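You operate a simulated robot arm through the tools that you are given. There is no shell and no other tool. Be economical: measure what you need, move in short steps, check, and stop when the job is done.

You run a simulated two-armed robot. Do the job below in one go: nothing can be reset, and whatever is moved stays where it is left.

## Task
Put the palette from the top of the front wall-side table on top of the card sheets there. Take the name sign from the top of the front wall-side table and put it on top of the blue block there. Take the duster on the top of the front wall-side table and put it away on the left half of the sill under the green blind. Take the lid off the ink pot that says "green" on the top of the middle window-side table and lay it down there. Take the pattern plate labelled "dots" from the top of the middle wall-side table and leave it on the clear pane on the top of the back window-side table. Put the clear cup marked "1" from the top of the front cross table on the top of the middle window-side table. Open the left door under the blue box, put the paste pot on the top of the front wall-side table away on the second board from the bottom of the fourth shelf bay, then shut the box. Do these in any order. Set down upright: name sign, clear cup.

It is judged by the outcome, as a careful person would: the job done as asked, and still so three seconds after it is handed in. It fails if anything else is knocked over, pushed out of place, dropped, spilled or broken. A push-on lid holds only when it is set on centred and level and pressed home; a screw cap is set on level and turned clockwise until tight. Flat cloth is picked up by pressing the open fingertips on it (5 to 10 N) and closing them slowly along it; thin cloth reads only 2 to 8 mm in the jaws.

## Robot
Two 7-joint arms with three-finger grippers on one trunk, on a base that drives. Base frame: it is fixed to the floor where the robot stands at the start and does not move with it; the origin is under the middle of the robot, x ahead of it, y to its left, z up; the surface under the hand at the start is at about z = 740. Readings come in mm, rad, newtons and seconds.
The left shoulder is at the start at [56, 154, 953], the right one opposite. With the tool pointing down near the work surface each hand reaches from about 240 to 640 mm from the robot's upright axis, wherever it stands, measured 20 degrees to its own side. Places, roughly: blue block (7x10x4 cm) [500, -200, 800]; card sheets (42x30x5 cm) [600, 500, 800]; clear cup [0, 3000, 750]; clear pane (21x15x1 cm) [1400, 2900, 700]; duster (7x5x5 cm) [400, 700, 800]; ink pot [1500, 2250, 750]; left door under the blue box [-700, 6000, 500]; left half of the sill under the green blind [3500, 2600, 900]; name sign [500, 250, 750]; palette (24x10x2 cm) [500, 0, 700]; paste pot [1000, -250, 750]; pattern plate [500, 2000, 750]; second board of the fourth shelf bay [-500, 6200, 500]; top of the middle window-side table [1300, 1900, 700]. Payload 2.69 kg a hand.
Tool frame (each hand has its own): the origin (TCP) lies between the finger pads and is the grasp point; the fingertips stand 29 mm ahead of it; z points along the fingers, y is the line along which they close. The gripper opens to 120 mm. The gripper's body begins 78 mm behind the TCP.
Orientation is told as [roll, pitch, yaw] about the base's x, y, z axes, in that order, counted from this pose: with the fingers straight down and closing along the base's y, the tool's x points along the base's -x, its y along +y and its z along -z.

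## Interface
- The arms move only by the tool apply_moves. It takes "left_steps", "right_steps" or both (then of equal length, played together; a hand with none holds still); each is a list of rows, each an object of numbers (a shift or turn left out is 0, a gripper value left out holds the last): "dx", "dy", "dz": the shift along the tool's x, y, z in units of 20 mm (1.0 is 20 mm); "ax", "ay", "az": the turn, a rotation vector about the tool's x, y, z in units of 6 degrees (1.0 is 6 degrees); "fingers": the finger opening in mm, from 0 to 120. In form: [{"dx": .., "dy": .., "dz": .., "ax": .., "ay": .., "az": .., "fingers": ..}, ...]. A call has 1 to 10 rows; each row shifts and turns the commanded pose from where the row before left it, along the tool's axes as they then stand. A call with a number of a shift or a turn outside -1 to 1 is refused whole. Rows are played at 5 a second. More than 50 mm and 0.15 rad between two rows, or a gripper value outside its range, and nothing of the call is played. Where a pose cannot be reached the arm comes as near as it can. A force on the tool above 40 N (or 10 N above the force at the start of the call, whichever is more), or a blocked arm, ends the call early, and 0.2 s more pass. Each finger halts on what it meets, pressing with about 31 N; the grip force reading is that of the motor and also rises with nothing between the fingers. The clock runs only during rows and for 0.2 s after the last one: add rows that do not move to give the fingers time. The reply holds the time, the measured pose of the TCP, the force on the tool along the base axes, the opening and the grip force, in the units named above and with some noise, with the torque about the TCP (base axes, N m) and any sound that the robot's microphone picked up.
- Cameras (640 x 400 px; columns grow to the right, rows downward): "scene" is now at [170.5, 31.7, 1108.7]; the picture's right is [0.34, -0.94, 0.00], its down [-0.45, -0.16, -0.88] and it looks along [0.82, 0.30, -0.48] (base axes); focal length 214 px, centre (320, 200). "left" rides on the left gripper at [63, 0, -104] in its tool frame; the picture's right is [0.00, 1.00, 0.00], its down [-0.83, 0.00, -0.56] and it looks along [-0.56, 0.00, 0.83] (tool axes); focal length 275 px, centre (320, 200). "right" rides on the right gripper at [63, 0, -104] in its tool frame; the picture's right is [0.00, 1.00, 0.00], its down [-0.83, 0.00, -0.56] and it looks along [-0.56, 0.00, 0.83] (tool axes); focal length 275 px, centre (320, 200). There is no depth. A picture from a camera that has moved, and an enlarged one, comes with that camera's place and axes in the base frame and with its lens.
- grab_frame(camera): a new picture of that camera. The clock stands still meanwhile.
- raise_lower(by): slides the trunk up (or, below 0, down) by that many mm; the arms and the scene camera ride with it, the base frame stays. It gives what a move gives, with no picture.
- drive_base(legs): drives the robot by 1 to 6 legs, each [ahead, left, turn to the left] in mm, mm and rad, along the robot's own axes; the way and the turn of a leg run together, so that a leg with both is an arc; at most 1500 mm and 3.142 rad a leg. The arms and the cameras ride along, it lands a little off, and it stops where it bumps. It gives what a move gives.
- head_to(pan, tilt): turns the head with the scene camera to pan (to the left, within 1.396 rad either way) and tilt (down, from -0.506 to 1.204), counted from straight ahead of the robot. It gives what a move gives.
- enlarge(camera, box): a new picture of the part [left, top, right, bottom] of that camera's present view, enlarged. The clock stands still meanwhile.
- hand_in(): hands the job in; it is judged then, once.

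Go step by step. Nothing tells you exact positions but the pictures and the camera data: compare them with the known pose of the tool, close in by small moves and look again before you grip or let go. The budget is 217 turns and 212 pictures, counting those below and the enlarged ones. Unless the task says otherwise, let go and move clear before handing in, and close with one line.

The tools are called after ">>>" as name(argument=value, ...) on one line, values as JSON. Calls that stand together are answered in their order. apply_moves: Moves the arms, as the interface text tells. Its arguments: {"type":"object","properties":{"left_steps":{"type":"array","items":{"type":"object","properties":{"dx":{"type":"number"},"dy":{"type":"number"},"dz":{"type":"number"},"ax":{"type":"number"},"ay":{"type":"number"},"az":{"type":"number"},"fingers":{"type":"number"}}}},"right_steps":{"type":"array","items":{"type":"object","properties":{"dx":{"type":"number"},"dy":{"type":"number"},"dz":{"type":"number"},"ax":{"type":"number"},"ay":{"type":"number"},"az":{"type":"number"},"fingers":{"type":"number"}}}}},"required":[]} The other tools are called the same way: raise_lower (by) slides the trunk up or down; drive_base (legs) drives the base; head_to (pan, tilt) turns the head that bears the scene camera; grab_frame (camera) takes a picture; enlarge (camera, box) takes an enlarged picture of a part of a camera's view; hand_in () hands the job in.

At the start:

```text
clock: 0.0
left_tcp_pos: [426.4, 384.2, 1011.0]
left_ee_rot: [0.0, -0.001, 0.001]
left_ft_force: [-0.4, -0.3, -0.6]
left_wrist_torque: [0.01, -0.03, 0.01]
left_grip_width: 120.3
left_gripper_force: 0.0
right_tcp_pos: [337.5, -61.1, 1049.1]
right_ee_rot: [0.0, -0.004, 0.0]
right_ft_force: [-0.4, -0.3, 1.1]
right_wrist_torque: [0.03, -0.01, 0.0]
right_grip_width: 119.9
right_gripper_force: 0.0
trunk travel left (down, up): [-325.0, 113.0]
robot x, y, heading: [-2.0, -0.2, 0.003]
head pan, tilt: [0.346, 0.504]
```

scene: 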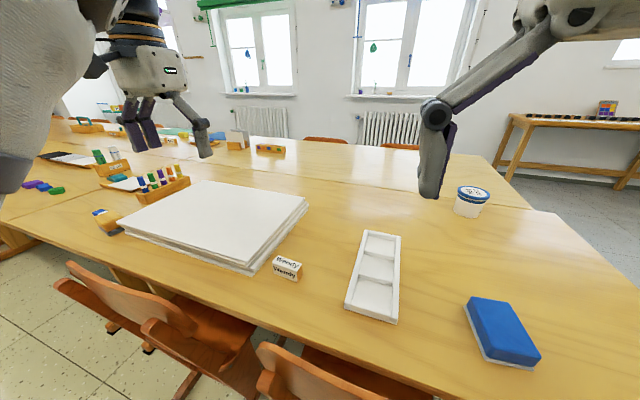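
right: 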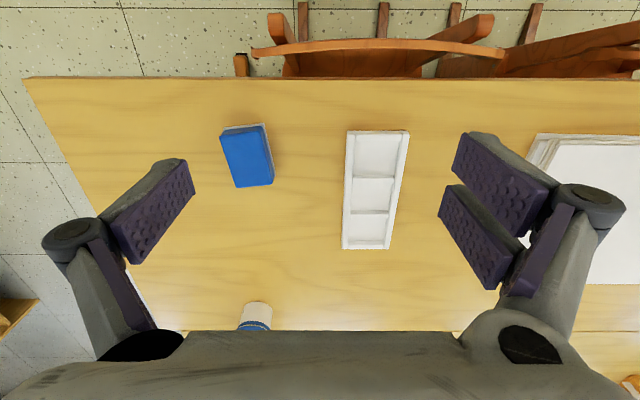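
left: 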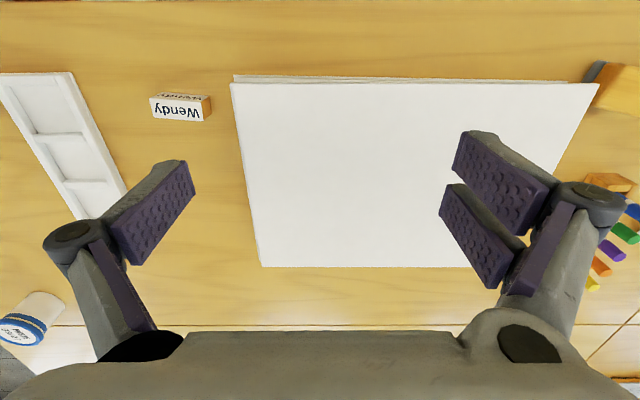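

I see the near table with the palette around x 545, y 32, the blue block around [450, -170], and the sign and card sheets to the left. I'll look around the room first to plan the driving.

>>> head_to(pan=1.2, tilt=0.3)

>>> grab_frame(camera="scene")

>>> head_to(pan=0.4, tilt=0.2)

>>> grab_frame(camera="scene")

>>> head_to(pan=-0.6, tilt=0.4)

>>> grab_frame(camera="scene")

```text
clock: 1.2
left_tcp_pos: [427.1, 384.6, 1011.9]
left_ee_rot: [-0.001, -0.001, -0.001]
left_ft_force: [-0.3, -1.1, -0.5]
left_wrist_torque: [0.0, -0.01, -0.04]
left_grip_width: 120.0
left_gripper_force: 0.2
right_tcp_pos: [338.0, -61.2, 1048.6]
right_ee_rot: [0.0, -0.003, 0.001]
right_ft_force: [-0.5, 0.4, -0.8]
right_wrist_torque: [0.01, 0.02, -0.01]
right_grip_width: 120.3
right_gripper_force: 0.1
trunk travel left (down, up): [-325.0, 113.0]
robot x, y, heading: [-2.0, -0.4, 0.001]
head pan, tilt: [1.201, 0.3]
```

```text
208 pictures are left
camera scene: at [118.9, 87.9, 1127.5], right [0.93, -0.36, 0.0], down [-0.11, -0.28, -0.96], along [0.35, 0.89, -0.3], focal length 214 px, centre (320, 200)
```

scene: 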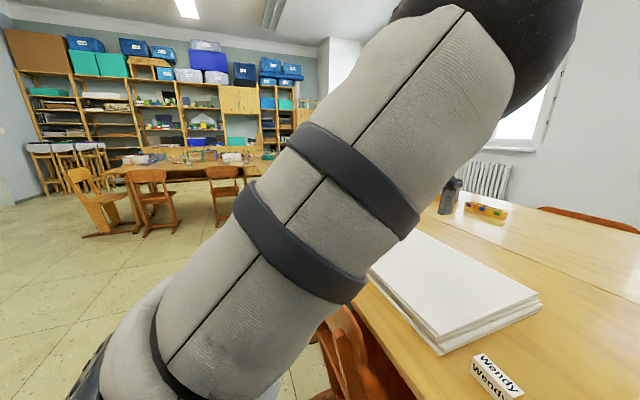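

```text
clock: 2.3
left_tcp_pos: [427.9, 385.1, 1011.2]
left_ee_rot: [0.0, -0.001, 0.001]
left_ft_force: [0.5, 0.3, -0.7]
left_wrist_torque: [0.0, 0.0, 0.04]
left_grip_width: 119.7
left_gripper_force: 0.0
right_tcp_pos: [337.5, -61.8, 1047.5]
right_ee_rot: [0.001, -0.002, 0.001]
right_ft_force: [0.7, 0.1, 0.4]
right_wrist_torque: [0.0, 0.0, 0.02]
right_grip_width: 120.0
right_gripper_force: 0.0
trunk travel left (down, up): [-325.0, 113.0]
robot x, y, heading: [4.2, -1.3, 0.0]
head pan, tilt: [0.4, 0.201]
```

```text
207 pictures are left
camera scene: at [170.8, 37.2, 1136.8], right [0.39, -0.92, 0.0], down [-0.18, -0.08, -0.98], along [0.9, 0.38, -0.2], focal length 214 px, centre (320, 200)
```

scene: 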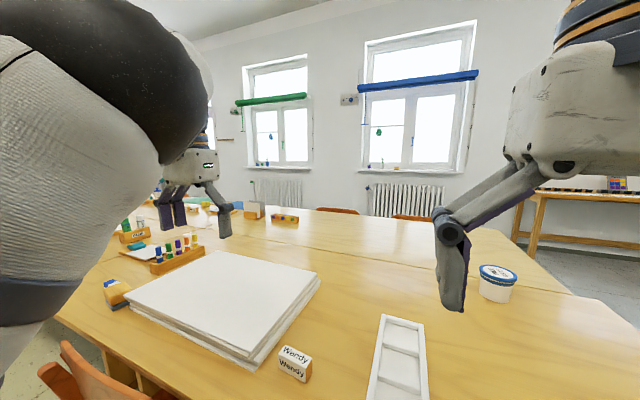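

```text
clock: 3.6
left_tcp_pos: [427.5, 384.4, 1010.7]
left_ee_rot: [0.0, 0.0, 0.001]
left_ft_force: [-0.3, -0.2, -0.9]
left_wrist_torque: [-0.01, 0.01, 0.02]
left_grip_width: 120.1
left_gripper_force: 0.0
right_tcp_pos: [337.4, -61.3, 1048.7]
right_ee_rot: [0.001, -0.005, 0.0]
right_ft_force: [0.5, 0.3, -0.1]
right_wrist_torque: [-0.03, -0.01, 0.0]
right_grip_width: 119.9
right_gripper_force: 0.0
trunk travel left (down, up): [-325.0, 113.0]
robot x, y, heading: [2.8, -2.1, -0.002]
head pan, tilt: [-0.6, 0.4]
```

```text
206 pictures are left
camera scene: at [161.5, -51.4, 1118.3], right [-0.56, -0.83, 0.0], down [-0.32, 0.22, -0.92], along [0.76, -0.52, -0.39], focal length 214 px, centre (320, 200)
```

scene: 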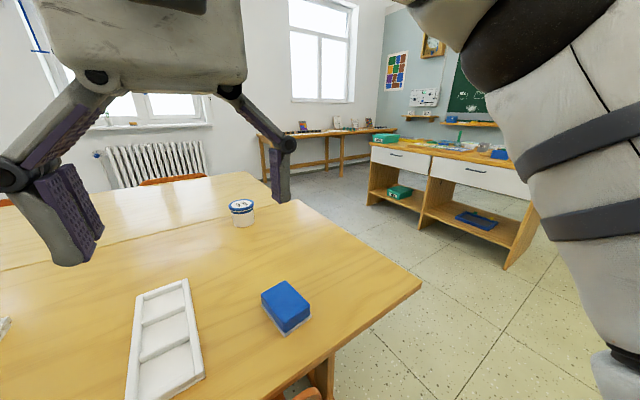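

The room is a long double row of tables, open at the right end. I'll start with the palette, moving the right hand above it.

>>> apply_moves(right_steps=[{"dx": -1, "dy": 0.465, "dz": 0.8}, {"dx": -1, "dy": 0.465, "dz": 0.8}, {"dx": -1, "dy": 0.465, "dz": 0.8}, {"dx": -1, "dy": 0.465, "dz": 0.8}, {"dx": -1, "dy": 0.465, "dz": 0.8}, {"dx": -1, "dy": 0.465, "dz": 0.8}, {"dx": -1, "dy": 0.465, "dz": 0.8}, {"dx": -1, "dy": 0.465, "dz": 0.8}, {"dx": -1, "dy": 0.465, "dz": 0.8}, {"dx": -1, "dy": 0.465, "dz": 0.8}])

>>> grab_frame(camera="right")

>>> head_to(pan=0.0, tilt=0.7)

>>> grab_frame(camera="scene")

```text
clock: 5.8
left_tcp_pos: [428.8, 385.3, 1010.7]
left_ee_rot: [0.0, 0.001, -0.001]
left_ft_force: [0.8, -0.3, 0.2]
left_wrist_torque: [0.02, 0.07, 0.05]
left_grip_width: 119.9
left_gripper_force: 0.1
right_tcp_pos: [536.2, 28.3, 891.0]
right_ee_rot: [0.007, -0.005, -0.005]
right_ft_force: [0.3, -0.7, 0.0]
right_wrist_torque: [0.03, -0.02, 0.01]
right_grip_width: 119.8
right_gripper_force: 0.1
right hand out of reach, approached as far as the arm can: row 10
trunk travel left (down, up): [-325.0, 113.0]
robot x, y, heading: [-1.1, 0.3, 0.005]
head pan, tilt: [-0.6, 0.4]
```

```text
205 pictures are left
camera right: at [474.1, 28.4, 996.9], right [0.0, 1.0, 0.01], down [0.83, 0.0, 0.56], along [0.56, 0.01, -0.83], focal length 275 px, centre (320, 200)
```

right: 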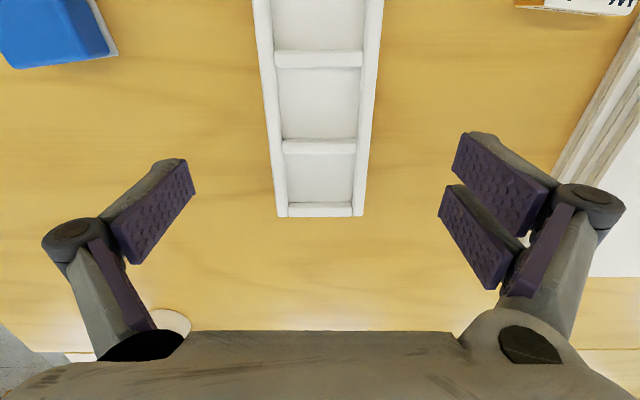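

```text
clock: 6.8
left_tcp_pos: [427.6, 384.9, 1011.5]
left_ee_rot: [0.0, -0.001, 0.0]
left_ft_force: [0.4, -0.1, 0.0]
left_wrist_torque: [0.0, 0.02, 0.0]
left_grip_width: 119.9
left_gripper_force: 0.2
right_tcp_pos: [538.1, 28.8, 889.1]
right_ee_rot: [0.0, -0.004, -0.006]
right_ft_force: [0.2, 0.3, -0.3]
right_wrist_torque: [0.0, 0.03, 0.01]
right_grip_width: 120.2
right_gripper_force: 0.0
trunk travel left (down, up): [-325.0, 113.0]
robot x, y, heading: [-0.1, -0.9, -0.0]
head pan, tilt: [0.0, 0.7]
```

```text
204 pictures are left
camera scene: at [170.0, 0.8, 1091.4], right [0.0, -1.0, 0.0], down [-0.64, 0.0, -0.77], along [0.77, 0.0, -0.64], focal length 214 px, centre (320, 200)
```

scene: 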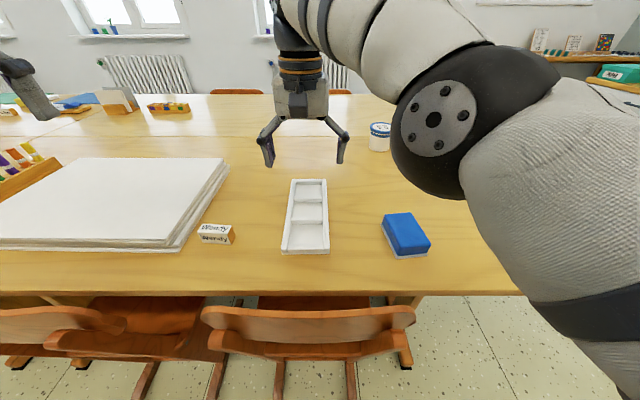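

The palette's centre is near [543, 30] and at the edge of the right hand's reach. I'll drive left 200 mm to get it to the right side.

>>> drive_base(legs=[[0, 200, 0]])

>>> grab_frame(camera="right")

```text
clock: 8.9
left_tcp_pos: [425.1, 587.8, 1010.4]
left_ee_rot: [0.002, -0.002, 0.002]
left_ft_force: [0.9, 0.5, -0.8]
left_wrist_torque: [0.04, 0.0, -0.01]
left_grip_width: 119.9
left_gripper_force: 0.1
right_tcp_pos: [535.2, 232.0, 890.6]
right_ee_rot: [0.005, -0.004, -0.002]
right_ft_force: [0.5, 0.3, 0.2]
right_wrist_torque: [-0.05, -0.04, -0.01]
right_grip_width: 119.9
right_gripper_force: 0.0
trunk travel left (down, up): [-325.0, 113.0]
robot x, y, heading: [-2.5, 203.5, 0.006]
head pan, tilt: [0.0, 0.7]
```

```text
203 pictures are left
camera right: at [473.6, 231.8, 995.4], right [0.0, 1.0, 0.0], down [0.83, 0.0, 0.56], along [0.56, 0.0, -0.83], focal length 275 px, centre (320, 200)
```

right: 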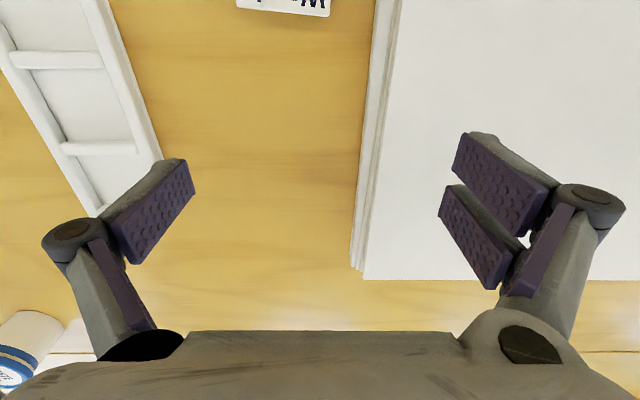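

Now back over the palette with the hand.

>>> apply_moves(right_steps=[{"dy": -1, "dz": 0.3}, {"dy": -1, "dz": 0.3}, {"dy": -1, "dz": 0.3}, {"dy": -1, "dz": 0.3}, {"dy": -1, "dz": 0.3}, {"dy": -1, "dz": 0.3}, {"dy": -1, "dz": 0.3}, {"dy": -1, "dz": 0.3}, {"dy": -1, "dz": 0.3}, {"dy": -1, "dz": 0.3}])

>>> grab_frame(camera="right")

>>> grab_frame(camera="scene")

```text
clock: 11.1
left_tcp_pos: [426.1, 587.3, 1011.9]
left_ee_rot: [-0.001, -0.002, 0.003]
left_ft_force: [0.3, 0.0, 0.1]
left_wrist_torque: [-0.01, -0.03, -0.02]
left_grip_width: 119.9
left_gripper_force: 0.0
right_tcp_pos: [536.8, 32.2, 828.8]
right_ee_rot: [0.003, -0.003, -0.003]
right_ft_force: [-0.6, -0.7, 0.5]
right_wrist_torque: [0.0, -0.03, 0.02]
right_grip_width: 120.2
right_gripper_force: 0.0
trunk travel left (down, up): [-325.0, 113.0]
robot x, y, heading: [1.7, 205.6, 0.003]
head pan, tilt: [0.0, 0.7]
```

```text
202 pictures are left
camera right: at [473.4, 31.4, 934.2], right [0.0, 1.0, 0.0], down [0.83, 0.0, 0.56], along [0.56, 0.0, -0.83], focal length 275 px, centre (320, 200)
```

right: 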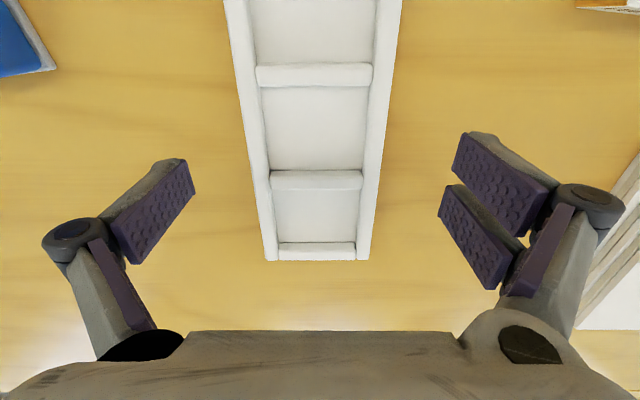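

```text
201 pictures are left
camera scene: at [169.6, 202.7, 1091.4], right [0.0, -1.0, 0.0], down [-0.64, 0.0, -0.76], along [0.76, 0.0, -0.64], focal length 214 px, centre (320, 200)
```

scene: 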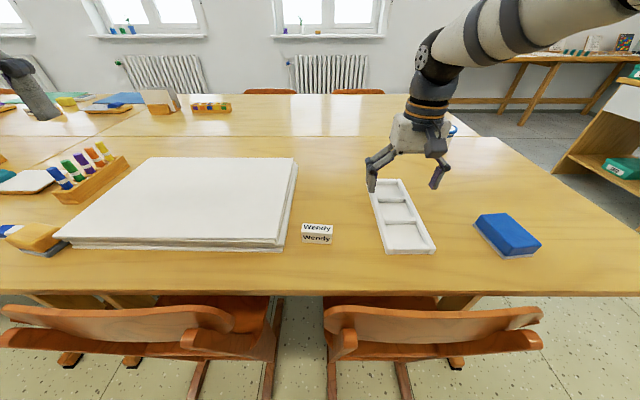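

Centred over the palette within a few mm. Going down and gripping.

>>> apply_moves(right_steps=[{"dy": -0.1, "dz": 0.9}, {"dz": 0.9}, {"dz": 0.5}, {"dz": 0.4}, {"dz": 0.2}, {}])

>>> grab_frame(camera="right")

```text
clock: 12.5
left_tcp_pos: [425.1, 586.7, 1010.7]
left_ee_rot: [-0.002, -0.002, 0.003]
left_ft_force: [-0.4, 0.5, 0.3]
left_wrist_torque: [0.02, 0.02, -0.01]
left_grip_width: 119.9
left_gripper_force: 0.1
right_tcp_pos: [536.9, 29.5, 771.0]
right_ee_rot: [0.005, -0.004, -0.002]
right_ft_force: [0.4, -0.2, -0.1]
right_wrist_torque: [0.02, 0.01, -0.02]
right_grip_width: 120.2
right_gripper_force: 0.0
trunk travel left (down, up): [-325.0, 113.0]
robot x, y, heading: [0.6, 202.6, 0.002]
head pan, tilt: [0.0, 0.7]
```

```text
200 pictures are left
camera right: at [474.0, 29.6, 876.1], right [0.0, 1.0, 0.0], down [0.83, 0.0, 0.56], along [0.56, 0.0, -0.83], focal length 275 px, centre (320, 200)
```

right: 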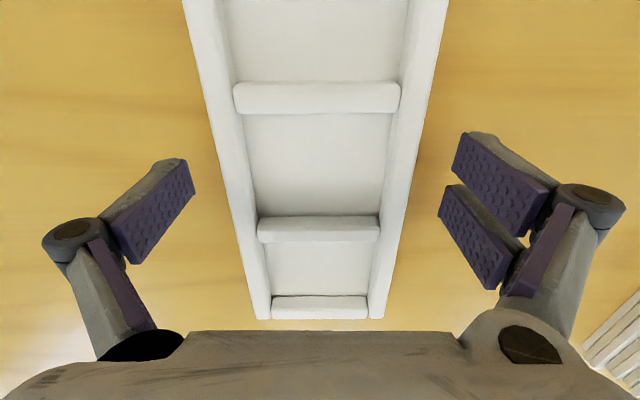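

>>> apply_moves(right_steps=[{"fingers": 105}, {"fingers": 90}, {"fingers": 85}, {}, {}])

>>> apply_moves(right_steps=[{"dz": -0.5}, {"dz": -0.5}, {"dz": -1}, {"dz": -1}, {"dz": -1}, {"dz": -1}])

>>> grab_frame(camera="right")

>>> grab_frame(camera="scene")

```text
clock: 13.7
left_tcp_pos: [426.6, 587.8, 1011.6]
left_ee_rot: [0.0, -0.002, 0.002]
left_ft_force: [-0.2, 1.0, -0.6]
left_wrist_torque: [-0.02, 0.0, -0.03]
left_grip_width: 120.0
left_gripper_force: 0.1
right_tcp_pos: [538.1, 30.1, 770.3]
right_ee_rot: [0.003, -0.003, -0.003]
right_ft_force: [-0.2, -0.4, 2.3]
right_wrist_torque: [-0.11, 0.19, 0.17]
right_grip_width: 93.5
right_gripper_force: 31.0
trunk travel left (down, up): [-325.0, 113.0]
robot x, y, heading: [-1.1, 202.0, 0.002]
head pan, tilt: [0.0, 0.7]
```

```text
clock: 15.1
left_tcp_pos: [426.0, 588.2, 1010.2]
left_ee_rot: [-0.002, -0.001, 0.003]
left_ft_force: [0.0, -0.2, 0.5]
left_wrist_torque: [0.04, 0.01, -0.04]
left_grip_width: 120.1
left_gripper_force: 0.0
right_tcp_pos: [536.7, 29.7, 870.6]
right_ee_rot: [0.003, -0.004, -0.001]
right_ft_force: [0.1, -0.1, -1.2]
right_wrist_torque: [0.02, 0.04, 0.02]
right_grip_width: 93.4
right_gripper_force: 31.7
trunk travel left (down, up): [-325.0, 113.0]
robot x, y, heading: [2.3, 199.5, 0.0]
head pan, tilt: [0.0, 0.7]
```

```text
199 pictures are left
camera right: at [473.3, 29.9, 975.8], right [0.0, 1.0, 0.0], down [0.83, 0.0, 0.56], along [0.56, 0.0, -0.83], focal length 275 px, centre (320, 200)
```

right: 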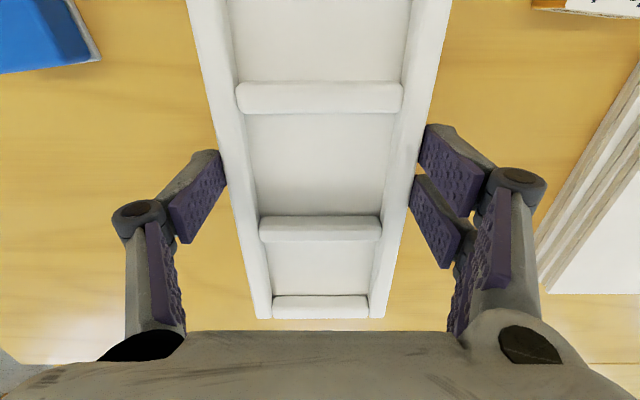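

```text
198 pictures are left
camera scene: at [169.5, 202.9, 1091.4], right [0.0, -1.0, 0.0], down [-0.64, 0.0, -0.77], along [0.77, 0.0, -0.64], focal length 214 px, centre (320, 200)
```

scene: 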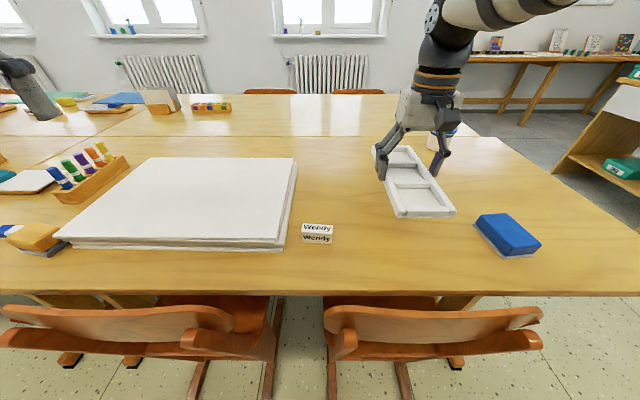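

Palette is held. I'll drive left 350 mm, carrying it high over the sheets (top about z 790).

>>> drive_base(legs=[[0, 350, 0]])

>>> grab_frame(camera="scene")

>>> grab_frame(camera="left")

```text
clock: 18.4
left_tcp_pos: [428.3, 939.0, 1011.4]
left_ee_rot: [0.0, -0.003, -0.002]
left_ft_force: [0.4, 1.7, -0.9]
left_wrist_torque: [0.02, 0.0, -0.01]
left_grip_width: 119.8
left_gripper_force: 0.1
right_tcp_pos: [534.6, 381.2, 869.9]
right_ee_rot: [0.004, -0.005, -0.007]
right_ft_force: [-0.2, -0.1, -1.6]
right_wrist_torque: [-0.03, -0.01, -0.01]
right_grip_width: 93.7
right_gripper_force: 31.4
trunk travel left (down, up): [-325.0, 113.0]
robot x, y, heading: [-0.8, 553.1, -0.005]
head pan, tilt: [0.0, 0.7]
```

```text
197 pictures are left
camera scene: at [169.2, 556.6, 1091.4], right [0.0, -1.0, 0.0], down [-0.64, 0.0, -0.76], along [0.76, 0.0, -0.64], focal length 214 px, centre (320, 200)
```

scene: 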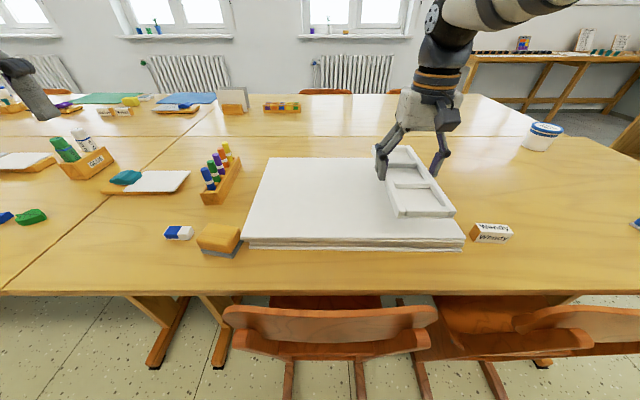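

```text
196 pictures are left
camera left: at [364.0, 940.4, 1115.1], right [0.01, 1.0, 0.0], down [0.83, 0.0, 0.56], along [0.56, 0.0, -0.83], focal length 275 px, centre (320, 200)
```

left: 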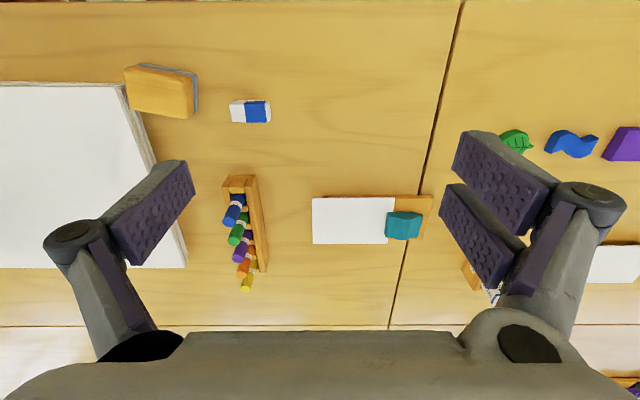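

Shifting the palette to the middle of the sheets, then lowering in small steps.

>>> apply_moves(right_steps=[{"dx": -0.5, "dy": 0.8}, {"dx": -0.5, "dy": 0.8}, {"dx": -0.5, "dy": 0.8}, {"dz": 0.5}, {"dz": 0.5}, {"dz": 0.5}, {}])

>>> grab_frame(camera="scene")

>>> grab_frame(camera="right")

```text
clock: 20.0
left_tcp_pos: [427.6, 940.2, 1010.8]
left_ee_rot: [0.0, -0.002, -0.001]
left_ft_force: [0.1, -0.5, 0.0]
left_wrist_torque: [0.0, 0.02, -0.01]
left_grip_width: 119.9
left_gripper_force: 0.1
right_tcp_pos: [564.3, 429.5, 840.9]
right_ee_rot: [0.004, -0.003, -0.007]
right_ft_force: [-0.2, 0.4, -1.4]
right_wrist_torque: [0.01, 0.0, 0.02]
right_grip_width: 93.7
right_gripper_force: 31.2
trunk travel left (down, up): [-325.0, 113.0]
robot x, y, heading: [-5.5, 555.6, 0.001]
head pan, tilt: [0.0, 0.7]
```

```text
195 pictures are left
camera scene: at [169.2, 556.4, 1091.4], right [0.0, -1.0, 0.0], down [-0.64, 0.0, -0.76], along [0.76, 0.0, -0.64], focal length 214 px, centre (320, 200)
```

scene: 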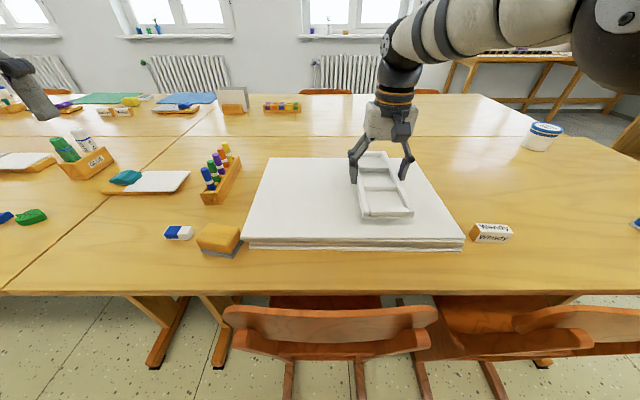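

```text
194 pictures are left
camera right: at [502.4, 429.4, 945.6], right [0.0, 1.0, 0.0], down [0.83, 0.0, 0.56], along [0.56, 0.0, -0.83], focal length 275 px, centre (320, 200)
```

right: 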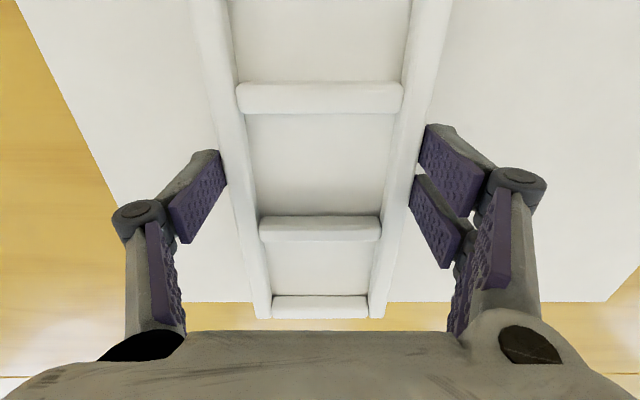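

>>> apply_moves(right_steps=[{"dz": 0.4}, {"dz": 0.2}, {"dz": 0.15}, {"dz": 0.1}, {"dz": 0.1}, {}])

```text
clock: 21.4
left_tcp_pos: [427.1, 939.4, 1010.9]
left_ee_rot: [0.0, 0.0, -0.002]
left_ft_force: [-0.3, 0.0, 0.3]
left_wrist_torque: [0.02, -0.02, 0.01]
left_grip_width: 119.8
left_gripper_force: 0.0
right_tcp_pos: [565.0, 429.0, 823.1]
right_ee_rot: [0.003, -0.005, -0.008]
right_ft_force: [-0.1, -0.3, -1.1]
right_wrist_torque: [-0.01, 0.0, -0.05]
right_grip_width: 93.8
right_gripper_force: 30.7
trunk travel left (down, up): [-325.0, 113.0]
robot x, y, heading: [-0.9, 555.7, 0.001]
head pan, tilt: [0.0, 0.7]
```

>>> apply_moves(right_steps=[{"dz": 0.1}, {"dz": 0.1}, {"dz": 0.1}, {}])

>>> grab_frame(camera="right")

```text
clock: 22.4
left_tcp_pos: [427.8, 940.2, 1010.6]
left_ee_rot: [0.0, -0.003, -0.002]
left_ft_force: [-0.2, -0.5, -0.4]
left_wrist_torque: [-0.01, -0.01, -0.02]
left_grip_width: 119.8
left_gripper_force: 0.1
right_tcp_pos: [564.9, 429.8, 815.2]
right_ee_rot: [0.003, -0.003, -0.006]
right_ft_force: [0.8, 0.7, -1.0]
right_wrist_torque: [-0.02, 0.01, -0.02]
right_grip_width: 93.5
right_gripper_force: 30.8
trunk travel left (down, up): [-325.0, 113.0]
robot x, y, heading: [-5.7, 558.1, -0.003]
head pan, tilt: [0.0, 0.7]
```

```text
193 pictures are left
camera right: at [502.7, 430.2, 920.8], right [0.0, 1.0, 0.0], down [0.83, 0.0, 0.56], along [0.56, 0.0, -0.83], focal length 275 px, centre (320, 200)
```

right: 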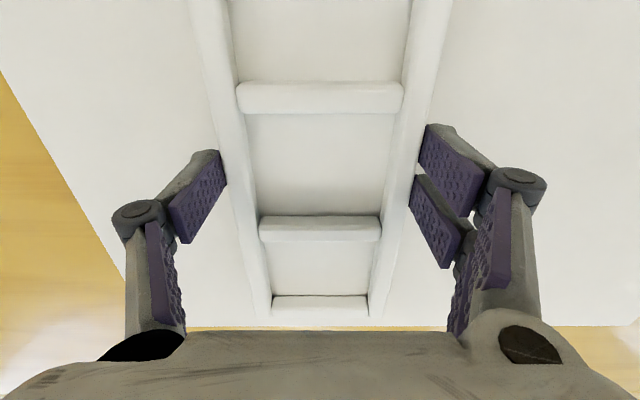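

>>> apply_moves(right_steps=[{"dz": 0.1}, {"dz": 0.1}, {"dz": 0.1}, {}])

```text
clock: 23.4
left_tcp_pos: [425.5, 939.0, 1011.2]
left_ee_rot: [0.0, -0.002, -0.002]
left_ft_force: [0.2, -1.1, 0.4]
left_wrist_torque: [0.0, 0.0, -0.05]
left_grip_width: 119.9
left_gripper_force: 0.1
right_tcp_pos: [566.2, 429.3, 812.0]
right_ee_rot: [0.003, -0.008, -0.008]
right_ft_force: [1.9, 0.4, 18.2]
right_wrist_torque: [-0.01, -0.2, 0.25]
right_grip_width: 93.6
right_gripper_force: 31.2
trunk travel left (down, up): [-325.0, 113.0]
robot x, y, heading: [1.5, 556.9, -0.004]
head pan, tilt: [0.0, 0.7]
```

Contact at 18 N. I'll release slowly and rise.

>>> apply_moves(right_steps=[{"dz": -0.1}, {"fingers": 100}, {"fingers": 108}, {"fingers": 116}, {"dz": -0.5}, {"dz": -1}, {"dz": -1}, {"dz": -1}, {"dz": -1}])

>>> grab_frame(camera="right")

>>> grab_frame(camera="scene")

```text
clock: 25.4
left_tcp_pos: [426.8, 939.9, 1011.0]
left_ee_rot: [0.001, -0.002, -0.002]
left_ft_force: [-0.2, 0.2, -0.1]
left_wrist_torque: [-0.03, 0.01, 0.01]
left_grip_width: 120.0
left_gripper_force: 0.0
right_tcp_pos: [564.0, 428.8, 900.8]
right_ee_rot: [0.004, -0.002, -0.009]
right_ft_force: [0.9, 1.7, 0.3]
right_wrist_torque: [-0.04, -0.04, 0.0]
right_grip_width: 116.1
right_gripper_force: 0.0
trunk travel left (down, up): [-325.0, 113.0]
robot x, y, heading: [3.0, 557.7, -0.002]
head pan, tilt: [0.0, 0.7]
```

```text
192 pictures are left
camera right: at [501.3, 429.6, 1006.5], right [0.0, 1.0, 0.0], down [0.83, 0.0, 0.56], along [0.56, 0.0, -0.83], focal length 275 px, centre (320, 200)
```

right: 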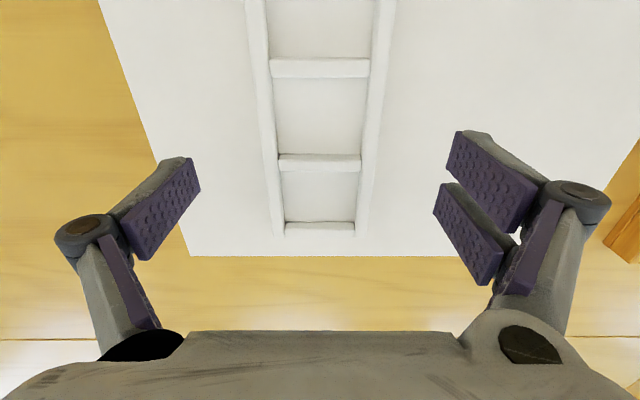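

```text
191 pictures are left
camera scene: at [169.1, 556.4, 1091.4], right [0.0, -1.0, 0.0], down [-0.64, 0.0, -0.77], along [0.77, 0.0, -0.64], focal length 214 px, centre (320, 200)
```

scene: 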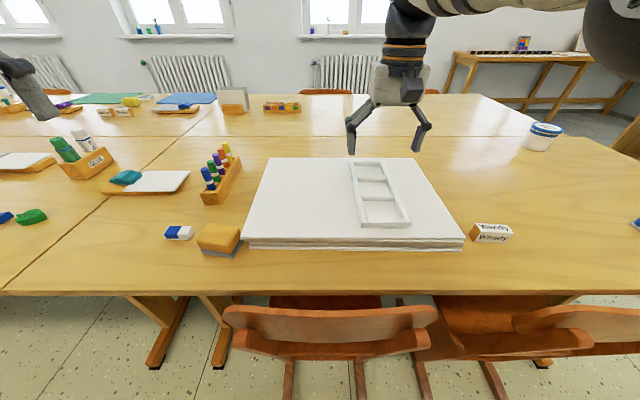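

Palette sits on the sheets. Next is the duster, near [435, 752], with the left hand: I'll turn it 90° and look from above.

>>> apply_moves(left_steps=[{"dy": -1, "az": 1}, {"dy": -1, "az": 1}, {"dy": -0.7, "dx": -0.7, "az": 1}, {"az": 1}, {"az": 1}, {"az": 1}, {"az": 1}, {"az": 1}, {"az": 1}, {"az": 1}])

>>> apply_moves(left_steps=[{"az": 1}, {"az": 1}, {"az": 1}, {"az": 1}, {"az": 1}, {}])

>>> grab_frame(camera="left")

```text
clock: 27.6
left_tcp_pos: [436.5, 882.5, 1011.9]
left_ee_rot: [0.001, 0.0, -1.05]
left_ft_force: [-0.2, 0.1, 0.7]
left_wrist_torque: [-0.05, 0.02, -0.01]
left_grip_width: 120.0
left_gripper_force: 0.0
right_tcp_pos: [564.8, 429.8, 900.4]
right_ee_rot: [0.003, -0.004, -0.006]
right_ft_force: [-0.1, -0.2, 0.1]
right_wrist_torque: [0.01, 0.02, -0.01]
right_grip_width: 116.2
right_gripper_force: 0.1
trunk travel left (down, up): [-325.0, 113.0]
robot x, y, heading: [2.0, 556.4, -0.002]
head pan, tilt: [0.0, 0.7]
```

```text
clock: 29.0
left_tcp_pos: [435.0, 883.6, 1012.6]
left_ee_rot: [0.002, 0.001, -1.574]
left_ft_force: [-0.1, 0.3, 0.1]
left_wrist_torque: [-0.02, -0.04, -0.04]
left_grip_width: 120.1
left_gripper_force: 0.0
right_tcp_pos: [565.1, 429.9, 900.6]
right_ee_rot: [0.004, -0.004, -0.007]
right_ft_force: [0.3, 0.1, 0.3]
right_wrist_torque: [0.01, 0.01, -0.01]
right_grip_width: 115.9
right_gripper_force: 0.2
trunk travel left (down, up): [-325.0, 113.0]
robot x, y, heading: [-0.5, 555.7, -0.005]
head pan, tilt: [0.0, 0.7]
```

```text
190 pictures are left
camera left: at [436.1, 946.7, 1115.9], right [1.0, -0.01, 0.0], down [-0.01, -0.83, 0.56], along [0.0, -0.56, -0.83], focal length 275 px, centre (320, 200)
```

left: 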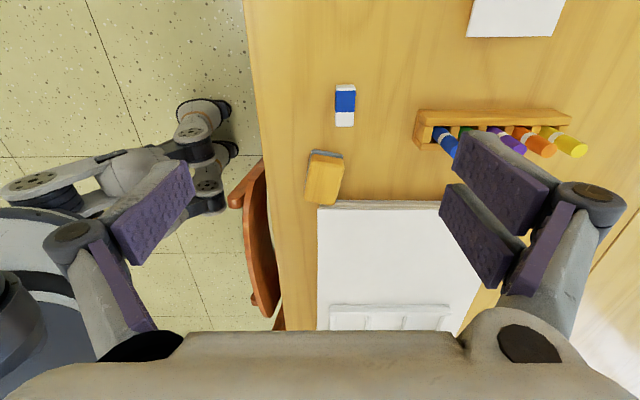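

Duster lies around [443, 757], turned slightly. Moving above it and down partway.

>>> apply_moves(left_steps=[{"dx": -1, "dy": 0.4, "dz": 0.9}, {"dx": -1, "dz": 0.9}, {"dx": -1, "dz": 0.9}, {"dx": -1, "dz": 0.9}, {"dx": -1, "dz": 0.9}, {"dx": -1, "dz": 0.9}, {"dx": -0.3, "dz": 0.9}, {"az": 0.6}, {"az": 0.6}, {}])

>>> grab_frame(camera="left")

```text
clock: 31.2
left_tcp_pos: [488.2, 783.3, 885.4]
left_ee_rot: [-0.001, -0.001, -1.696]
left_ft_force: [0.1, 0.3, 0.4]
left_wrist_torque: [0.0, -0.02, -0.01]
left_grip_width: 120.0
left_gripper_force: 0.1
left hand out of reach, approached as far as the arm can: row 2, 3, 4, 5, 6
right_tcp_pos: [564.4, 429.2, 900.8]
right_ee_rot: [0.004, -0.004, -0.007]
right_ft_force: [0.3, 0.5, 0.0]
right_wrist_torque: [0.0, -0.02, 0.02]
right_grip_width: 115.8
right_gripper_force: 0.0
trunk travel left (down, up): [-325.0, 113.0]
robot x, y, heading: [-2.1, 556.6, -0.007]
head pan, tilt: [0.0, 0.7]
```

```text
189 pictures are left
camera left: at [496.0, 847.1, 990.6], right [0.99, -0.13, 0.0], down [-0.11, -0.82, 0.56], along [-0.07, -0.55, -0.83], focal length 275 px, centre (320, 200)
```

left: 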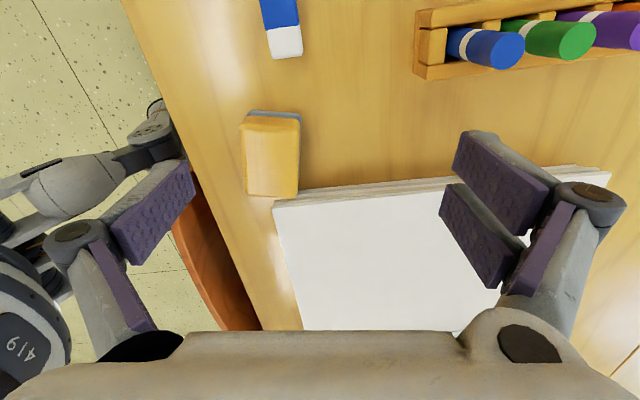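

>>> apply_moves(left_steps=[{"dx": -0.5, "dy": -0.7}, {"dx": -0.5, "dy": -0.7}, {"dx": -0.5, "dy": -0.6}, {}])

>>> grab_frame(camera="left")

```text
clock: 32.2
left_tcp_pos: [488.2, 782.9, 885.2]
left_ee_rot: [-0.001, 0.001, -1.697]
left_ft_force: [0.3, 0.2, -0.3]
left_wrist_torque: [0.01, -0.02, 0.02]
left_grip_width: 120.1
left_gripper_force: 0.1
left hand out of reach, approached as far as the arm can: row 1, 2, 3
right_tcp_pos: [563.8, 428.9, 902.1]
right_ee_rot: [0.002, -0.003, -0.007]
right_ft_force: [0.6, -0.6, -0.2]
right_wrist_torque: [-0.04, 0.01, -0.02]
right_grip_width: 116.0
right_gripper_force: 0.1
trunk travel left (down, up): [-325.0, 113.0]
robot x, y, heading: [-2.9, 557.3, -0.002]
head pan, tilt: [0.0, 0.7]
```

```text
188 pictures are left
camera left: at [496.2, 846.1, 989.3], right [0.99, -0.13, 0.0], down [-0.11, -0.82, 0.56], along [-0.07, -0.55, -0.83], focal length 275 px, centre (320, 200)
```

left: 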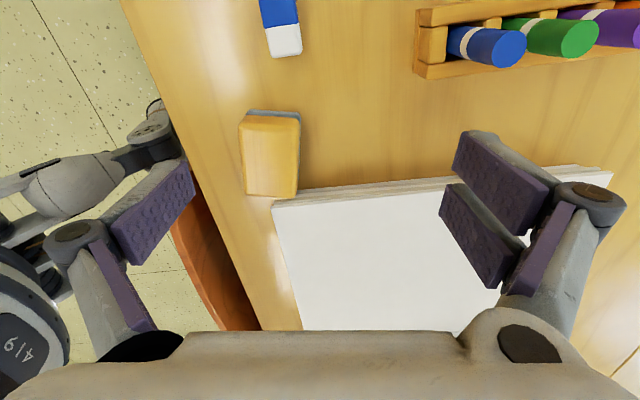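

The arm cannot fold further with this wrist turn, so I'll back the base off a little and reach outward instead.

>>> drive_base(legs=[[-90, -60, 0]])

>>> apply_moves(left_steps=[{"dx": 0.5, "dy": 0.7}, {"dx": 0.8, "dy": 0.7}, {"dx": 0.8, "dy": 0.7}, {}])

>>> grab_frame(camera="left")

```text
clock: 33.4
left_tcp_pos: [397.0, 723.4, 886.5]
left_ee_rot: [-0.001, 0.001, -1.697]
left_ft_force: [-0.4, 0.0, 0.9]
left_wrist_torque: [0.01, -0.08, 0.03]
left_grip_width: 120.0
left_gripper_force: 0.0
right_tcp_pos: [473.9, 369.1, 900.8]
right_ee_rot: [0.001, -0.003, -0.006]
right_ft_force: [-0.8, -1.3, 0.3]
right_wrist_torque: [-0.01, -0.04, -0.01]
right_grip_width: 116.0
right_gripper_force: 0.0
trunk travel left (down, up): [-325.0, 113.0]
robot x, y, heading: [-90.6, 496.6, -0.002]
head pan, tilt: [0.0, 0.7]
```

```text
clock: 34.4
left_tcp_pos: [445.2, 758.3, 885.2]
left_ee_rot: [0.001, 0.0, -1.696]
left_ft_force: [0.5, -0.5, -0.4]
left_wrist_torque: [-0.02, 0.01, -0.03]
left_grip_width: 119.8
left_gripper_force: 0.1
right_tcp_pos: [474.2, 371.4, 900.1]
right_ee_rot: [0.002, -0.003, -0.008]
right_ft_force: [0.1, 0.6, -0.2]
right_wrist_torque: [-0.02, 0.03, 0.0]
right_grip_width: 116.0
right_gripper_force: 0.1
trunk travel left (down, up): [-325.0, 113.0]
robot x, y, heading: [-89.2, 497.1, 0.001]
head pan, tilt: [0.0, 0.7]
```

```text
187 pictures are left
camera left: at [453.5, 822.2, 989.4], right [0.99, -0.13, 0.0], down [-0.11, -0.82, 0.56], along [-0.07, -0.55, -0.83], focal length 275 px, centre (320, 200)
```

left: 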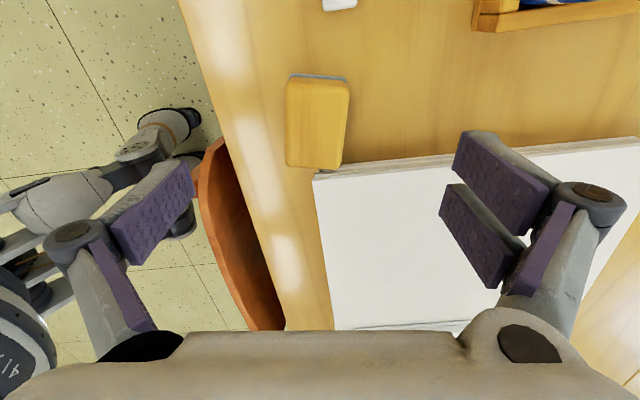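

Aligned over the duster. Lowering and gripping it.

>>> apply_moves(left_steps=[{"dz": 1, "fingers": 90}, {"dz": 1}, {"dz": 1}, {"dz": 1}, {"dz": 0.8}, {"dz": 0.6}, {}])

>>> grab_frame(camera="left")

```text
clock: 36.0
left_tcp_pos: [445.1, 761.5, 776.6]
left_ee_rot: [0.001, 0.0, -1.695]
left_ft_force: [0.2, 0.0, -0.2]
left_wrist_torque: [0.01, 0.02, 0.02]
left_grip_width: 89.9
left_gripper_force: 0.1
right_tcp_pos: [473.5, 370.4, 899.9]
right_ee_rot: [0.002, -0.003, -0.007]
right_ft_force: [-0.1, 0.9, 0.2]
right_wrist_torque: [-0.01, 0.0, -0.01]
right_grip_width: 116.1
right_gripper_force: 0.0
trunk travel left (down, up): [-325.0, 113.0]
robot x, y, heading: [-91.3, 496.9, -0.006]
head pan, tilt: [0.0, 0.7]
```

```text
186 pictures are left
camera left: at [453.5, 823.7, 880.6], right [0.99, -0.13, 0.0], down [-0.11, -0.82, 0.56], along [-0.07, -0.55, -0.83], focal length 275 px, centre (320, 200)
```

left: 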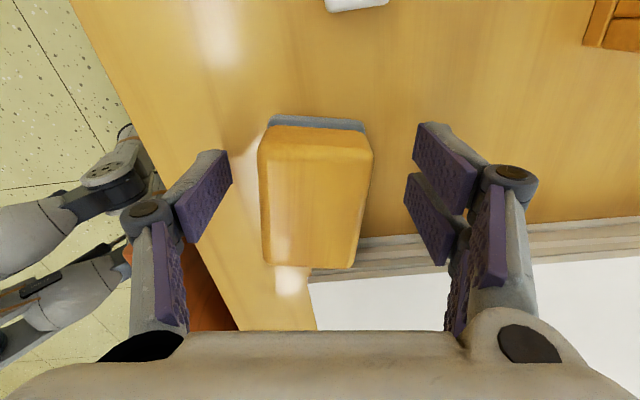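

>>> apply_moves(left_steps=[{"fingers": 65}, {"fingers": 45}, {"fingers": 40}, {}, {}])

>>> apply_moves(left_steps=[{"dz": -0.5}, {"dz": -1}, {"dz": -1}, {"dz": -1}, {"dz": -1}, {"dz": -1}, {"dz": -1}, {"dz": -1}])

>>> grab_frame(camera="left")

```text
clock: 37.2
left_tcp_pos: [446.4, 760.6, 777.5]
left_ee_rot: [-0.001, 0.0, -1.697]
left_ft_force: [0.4, -0.3, 1.7]
left_wrist_torque: [0.02, -0.09, -0.05]
left_grip_width: 47.6
left_gripper_force: 30.9
right_tcp_pos: [474.0, 370.8, 901.3]
right_ee_rot: [0.003, -0.002, -0.008]
right_ft_force: [0.4, 0.3, 0.3]
right_wrist_torque: [-0.03, 0.02, 0.02]
right_grip_width: 115.9
right_gripper_force: 0.0
trunk travel left (down, up): [-325.0, 113.0]
robot x, y, heading: [-91.8, 497.2, 0.001]
head pan, tilt: [0.0, 0.7]
```

```text
clock: 39.0
left_tcp_pos: [445.3, 758.6, 926.7]
left_ee_rot: [0.001, 0.0, -1.698]
left_ft_force: [0.3, -0.5, -1.4]
left_wrist_torque: [0.0, -0.02, 0.01]
left_grip_width: 47.5
left_gripper_force: 31.1
right_tcp_pos: [474.5, 370.4, 901.1]
right_ee_rot: [0.004, -0.003, -0.007]
right_ft_force: [-0.5, -0.5, 0.1]
right_wrist_torque: [0.0, 0.02, 0.01]
right_grip_width: 116.5
right_gripper_force: 0.0
trunk travel left (down, up): [-325.0, 113.0]
robot x, y, heading: [-86.9, 491.8, -0.001]
head pan, tilt: [0.0, 0.7]
```

```text
185 pictures are left
camera left: at [452.2, 821.8, 1030.8], right [0.99, -0.13, 0.0], down [-0.11, -0.82, 0.56], along [-0.07, -0.55, -0.83], focal length 275 px, centre (320, 200)
```

left: 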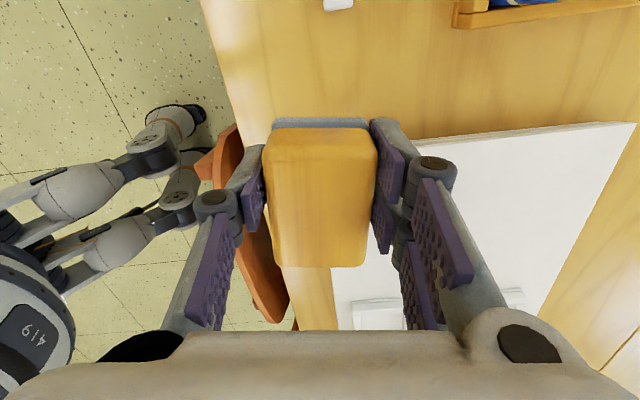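

Duster is held. Now driving right to bring the name sign under the right hand.

>>> drive_base(legs=[[0, -120, 0]])

>>> apply_moves(right_steps=[{"dy": -0.55}, {"dy": -0.55}, {"dy": -0.55}, {"dy": -0.55}])

>>> grab_frame(camera="right")

>>> grab_frame(camera="scene")

```text
clock: 40.6
left_tcp_pos: [444.9, 638.9, 926.9]
left_ee_rot: [0.001, 0.0, -1.698]
left_ft_force: [-0.1, 0.2, -0.8]
left_wrist_torque: [0.0, 0.01, 0.0]
left_grip_width: 47.4
left_gripper_force: 30.9
right_tcp_pos: [473.7, 250.1, 900.8]
right_ee_rot: [0.004, -0.003, -0.008]
right_ft_force: [-0.6, -0.4, 0.7]
right_wrist_torque: [0.07, 0.0, -0.03]
right_grip_width: 115.8
right_gripper_force: 0.0
trunk travel left (down, up): [-325.0, 113.0]
robot x, y, heading: [-91.6, 379.7, 0.003]
head pan, tilt: [0.0, 0.7]
```

```text
clock: 41.6
left_tcp_pos: [443.9, 638.1, 926.4]
left_ee_rot: [0.0, 0.0, -1.698]
left_ft_force: [-0.5, -0.3, -1.0]
left_wrist_torque: [-0.05, -0.01, 0.03]
left_grip_width: 47.4
left_gripper_force: 31.5
right_tcp_pos: [474.7, 206.1, 901.3]
right_ee_rot: [0.003, -0.003, -0.009]
right_ft_force: [-0.6, 0.5, -0.1]
right_wrist_torque: [-0.01, 0.0, 0.01]
right_grip_width: 116.0
right_gripper_force: 0.0
trunk travel left (down, up): [-325.0, 113.0]
robot x, y, heading: [-90.6, 379.0, -0.006]
head pan, tilt: [0.0, 0.7]
```

```text
184 pictures are left
camera right: at [411.3, 206.7, 1007.3], right [0.0, 1.0, 0.0], down [0.83, 0.0, 0.56], along [0.56, 0.0, -0.83], focal length 275 px, centre (320, 200)
```

right: 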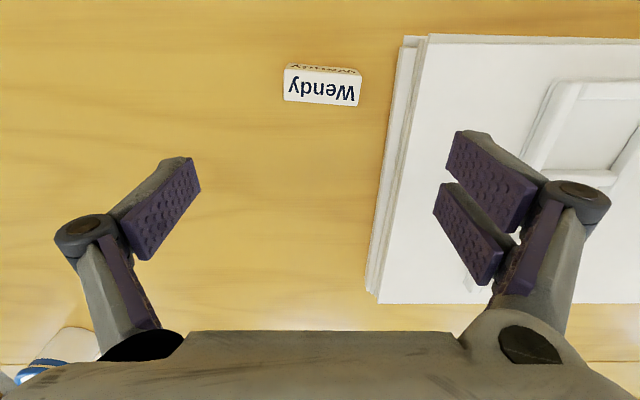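

```text
183 pictures are left
camera scene: at [78.8, 377.2, 1091.4], right [0.0, -1.0, 0.0], down [-0.64, 0.0, -0.76], along [0.76, 0.0, -0.64], focal length 214 px, centre (320, 200)
```

scene: 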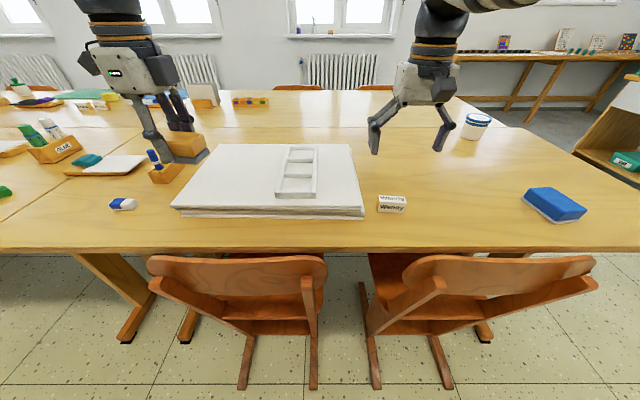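

>>> enlarge(camera="scene", box=[350, 170, 450, 232])

>>> enlarge(camera="right", box=[260, 40, 400, 128])

```text
6.40 times, centred on (400, 201) of scene
camera zoom: at [78.8, 377.2, 1091.4], right [0.0, -1.0, 0.0], down [-0.64, 0.0, -0.76], along [0.76, 0.0, -0.64], focal length 1373 px, centre (-192, 194)
```

zoom: 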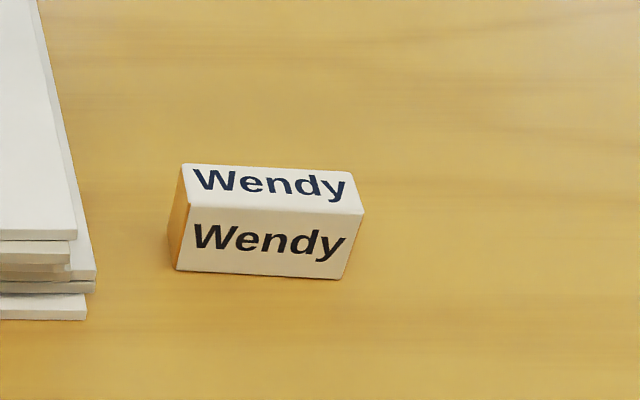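

```text
4.55 times, centred on (330, 84) of right
camera zoom: at [411.3, 206.7, 1007.3], right [0.0, 1.0, 0.0], down [0.83, 0.0, 0.56], along [0.56, 0.0, -0.83], focal length 1251 px, centre (274, 727)
```

zoom: 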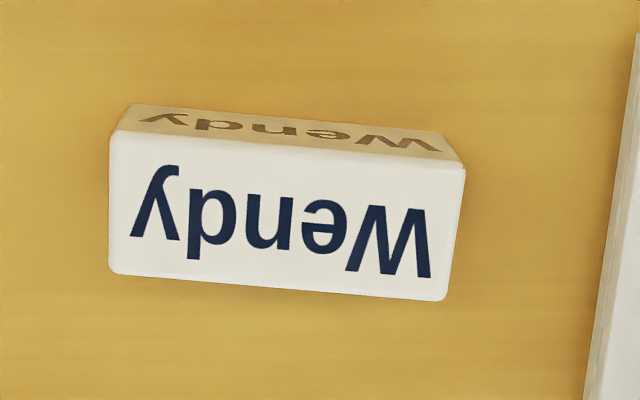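

The sign is a box about 63×26×31 mm centred near [460, 209]. I'll align, narrow the fingers and go down.

>>> apply_moves(right_steps=[{"dx": 0.73, "dy": 0.13, "az": 0.7, "fingers": 84}, {"dz": 1}, {"dz": 1}, {"dz": 1}, {"dz": 0.8}, {}])

>>> grab_frame(camera="right")

```text
clock: 43.0
left_tcp_pos: [443.1, 639.3, 927.2]
left_ee_rot: [0.0, 0.001, -1.698]
left_ft_force: [0.1, -0.2, -1.0]
left_wrist_torque: [0.02, -0.02, 0.0]
left_grip_width: 47.5
left_gripper_force: 30.7
right_tcp_pos: [459.9, 211.2, 825.4]
right_ee_rot: [0.004, -0.004, -0.081]
right_ft_force: [0.4, 0.2, -0.7]
right_wrist_torque: [0.0, 0.03, -0.02]
right_grip_width: 84.3
right_gripper_force: 0.1
trunk travel left (down, up): [-325.0, 113.0]
robot x, y, heading: [-89.9, 374.2, -0.001]
head pan, tilt: [0.0, 0.7]
```

```text
180 pictures are left
camera right: at [397.0, 215.9, 931.0], right [0.08, 1.0, 0.0], down [0.83, -0.06, 0.56], along [0.56, -0.04, -0.83], focal length 275 px, centre (320, 200)
```

right: 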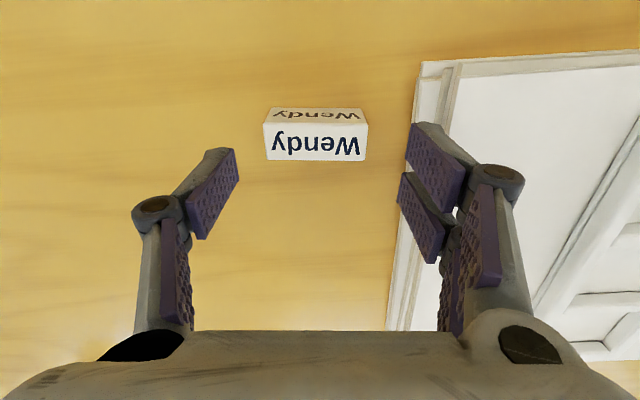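

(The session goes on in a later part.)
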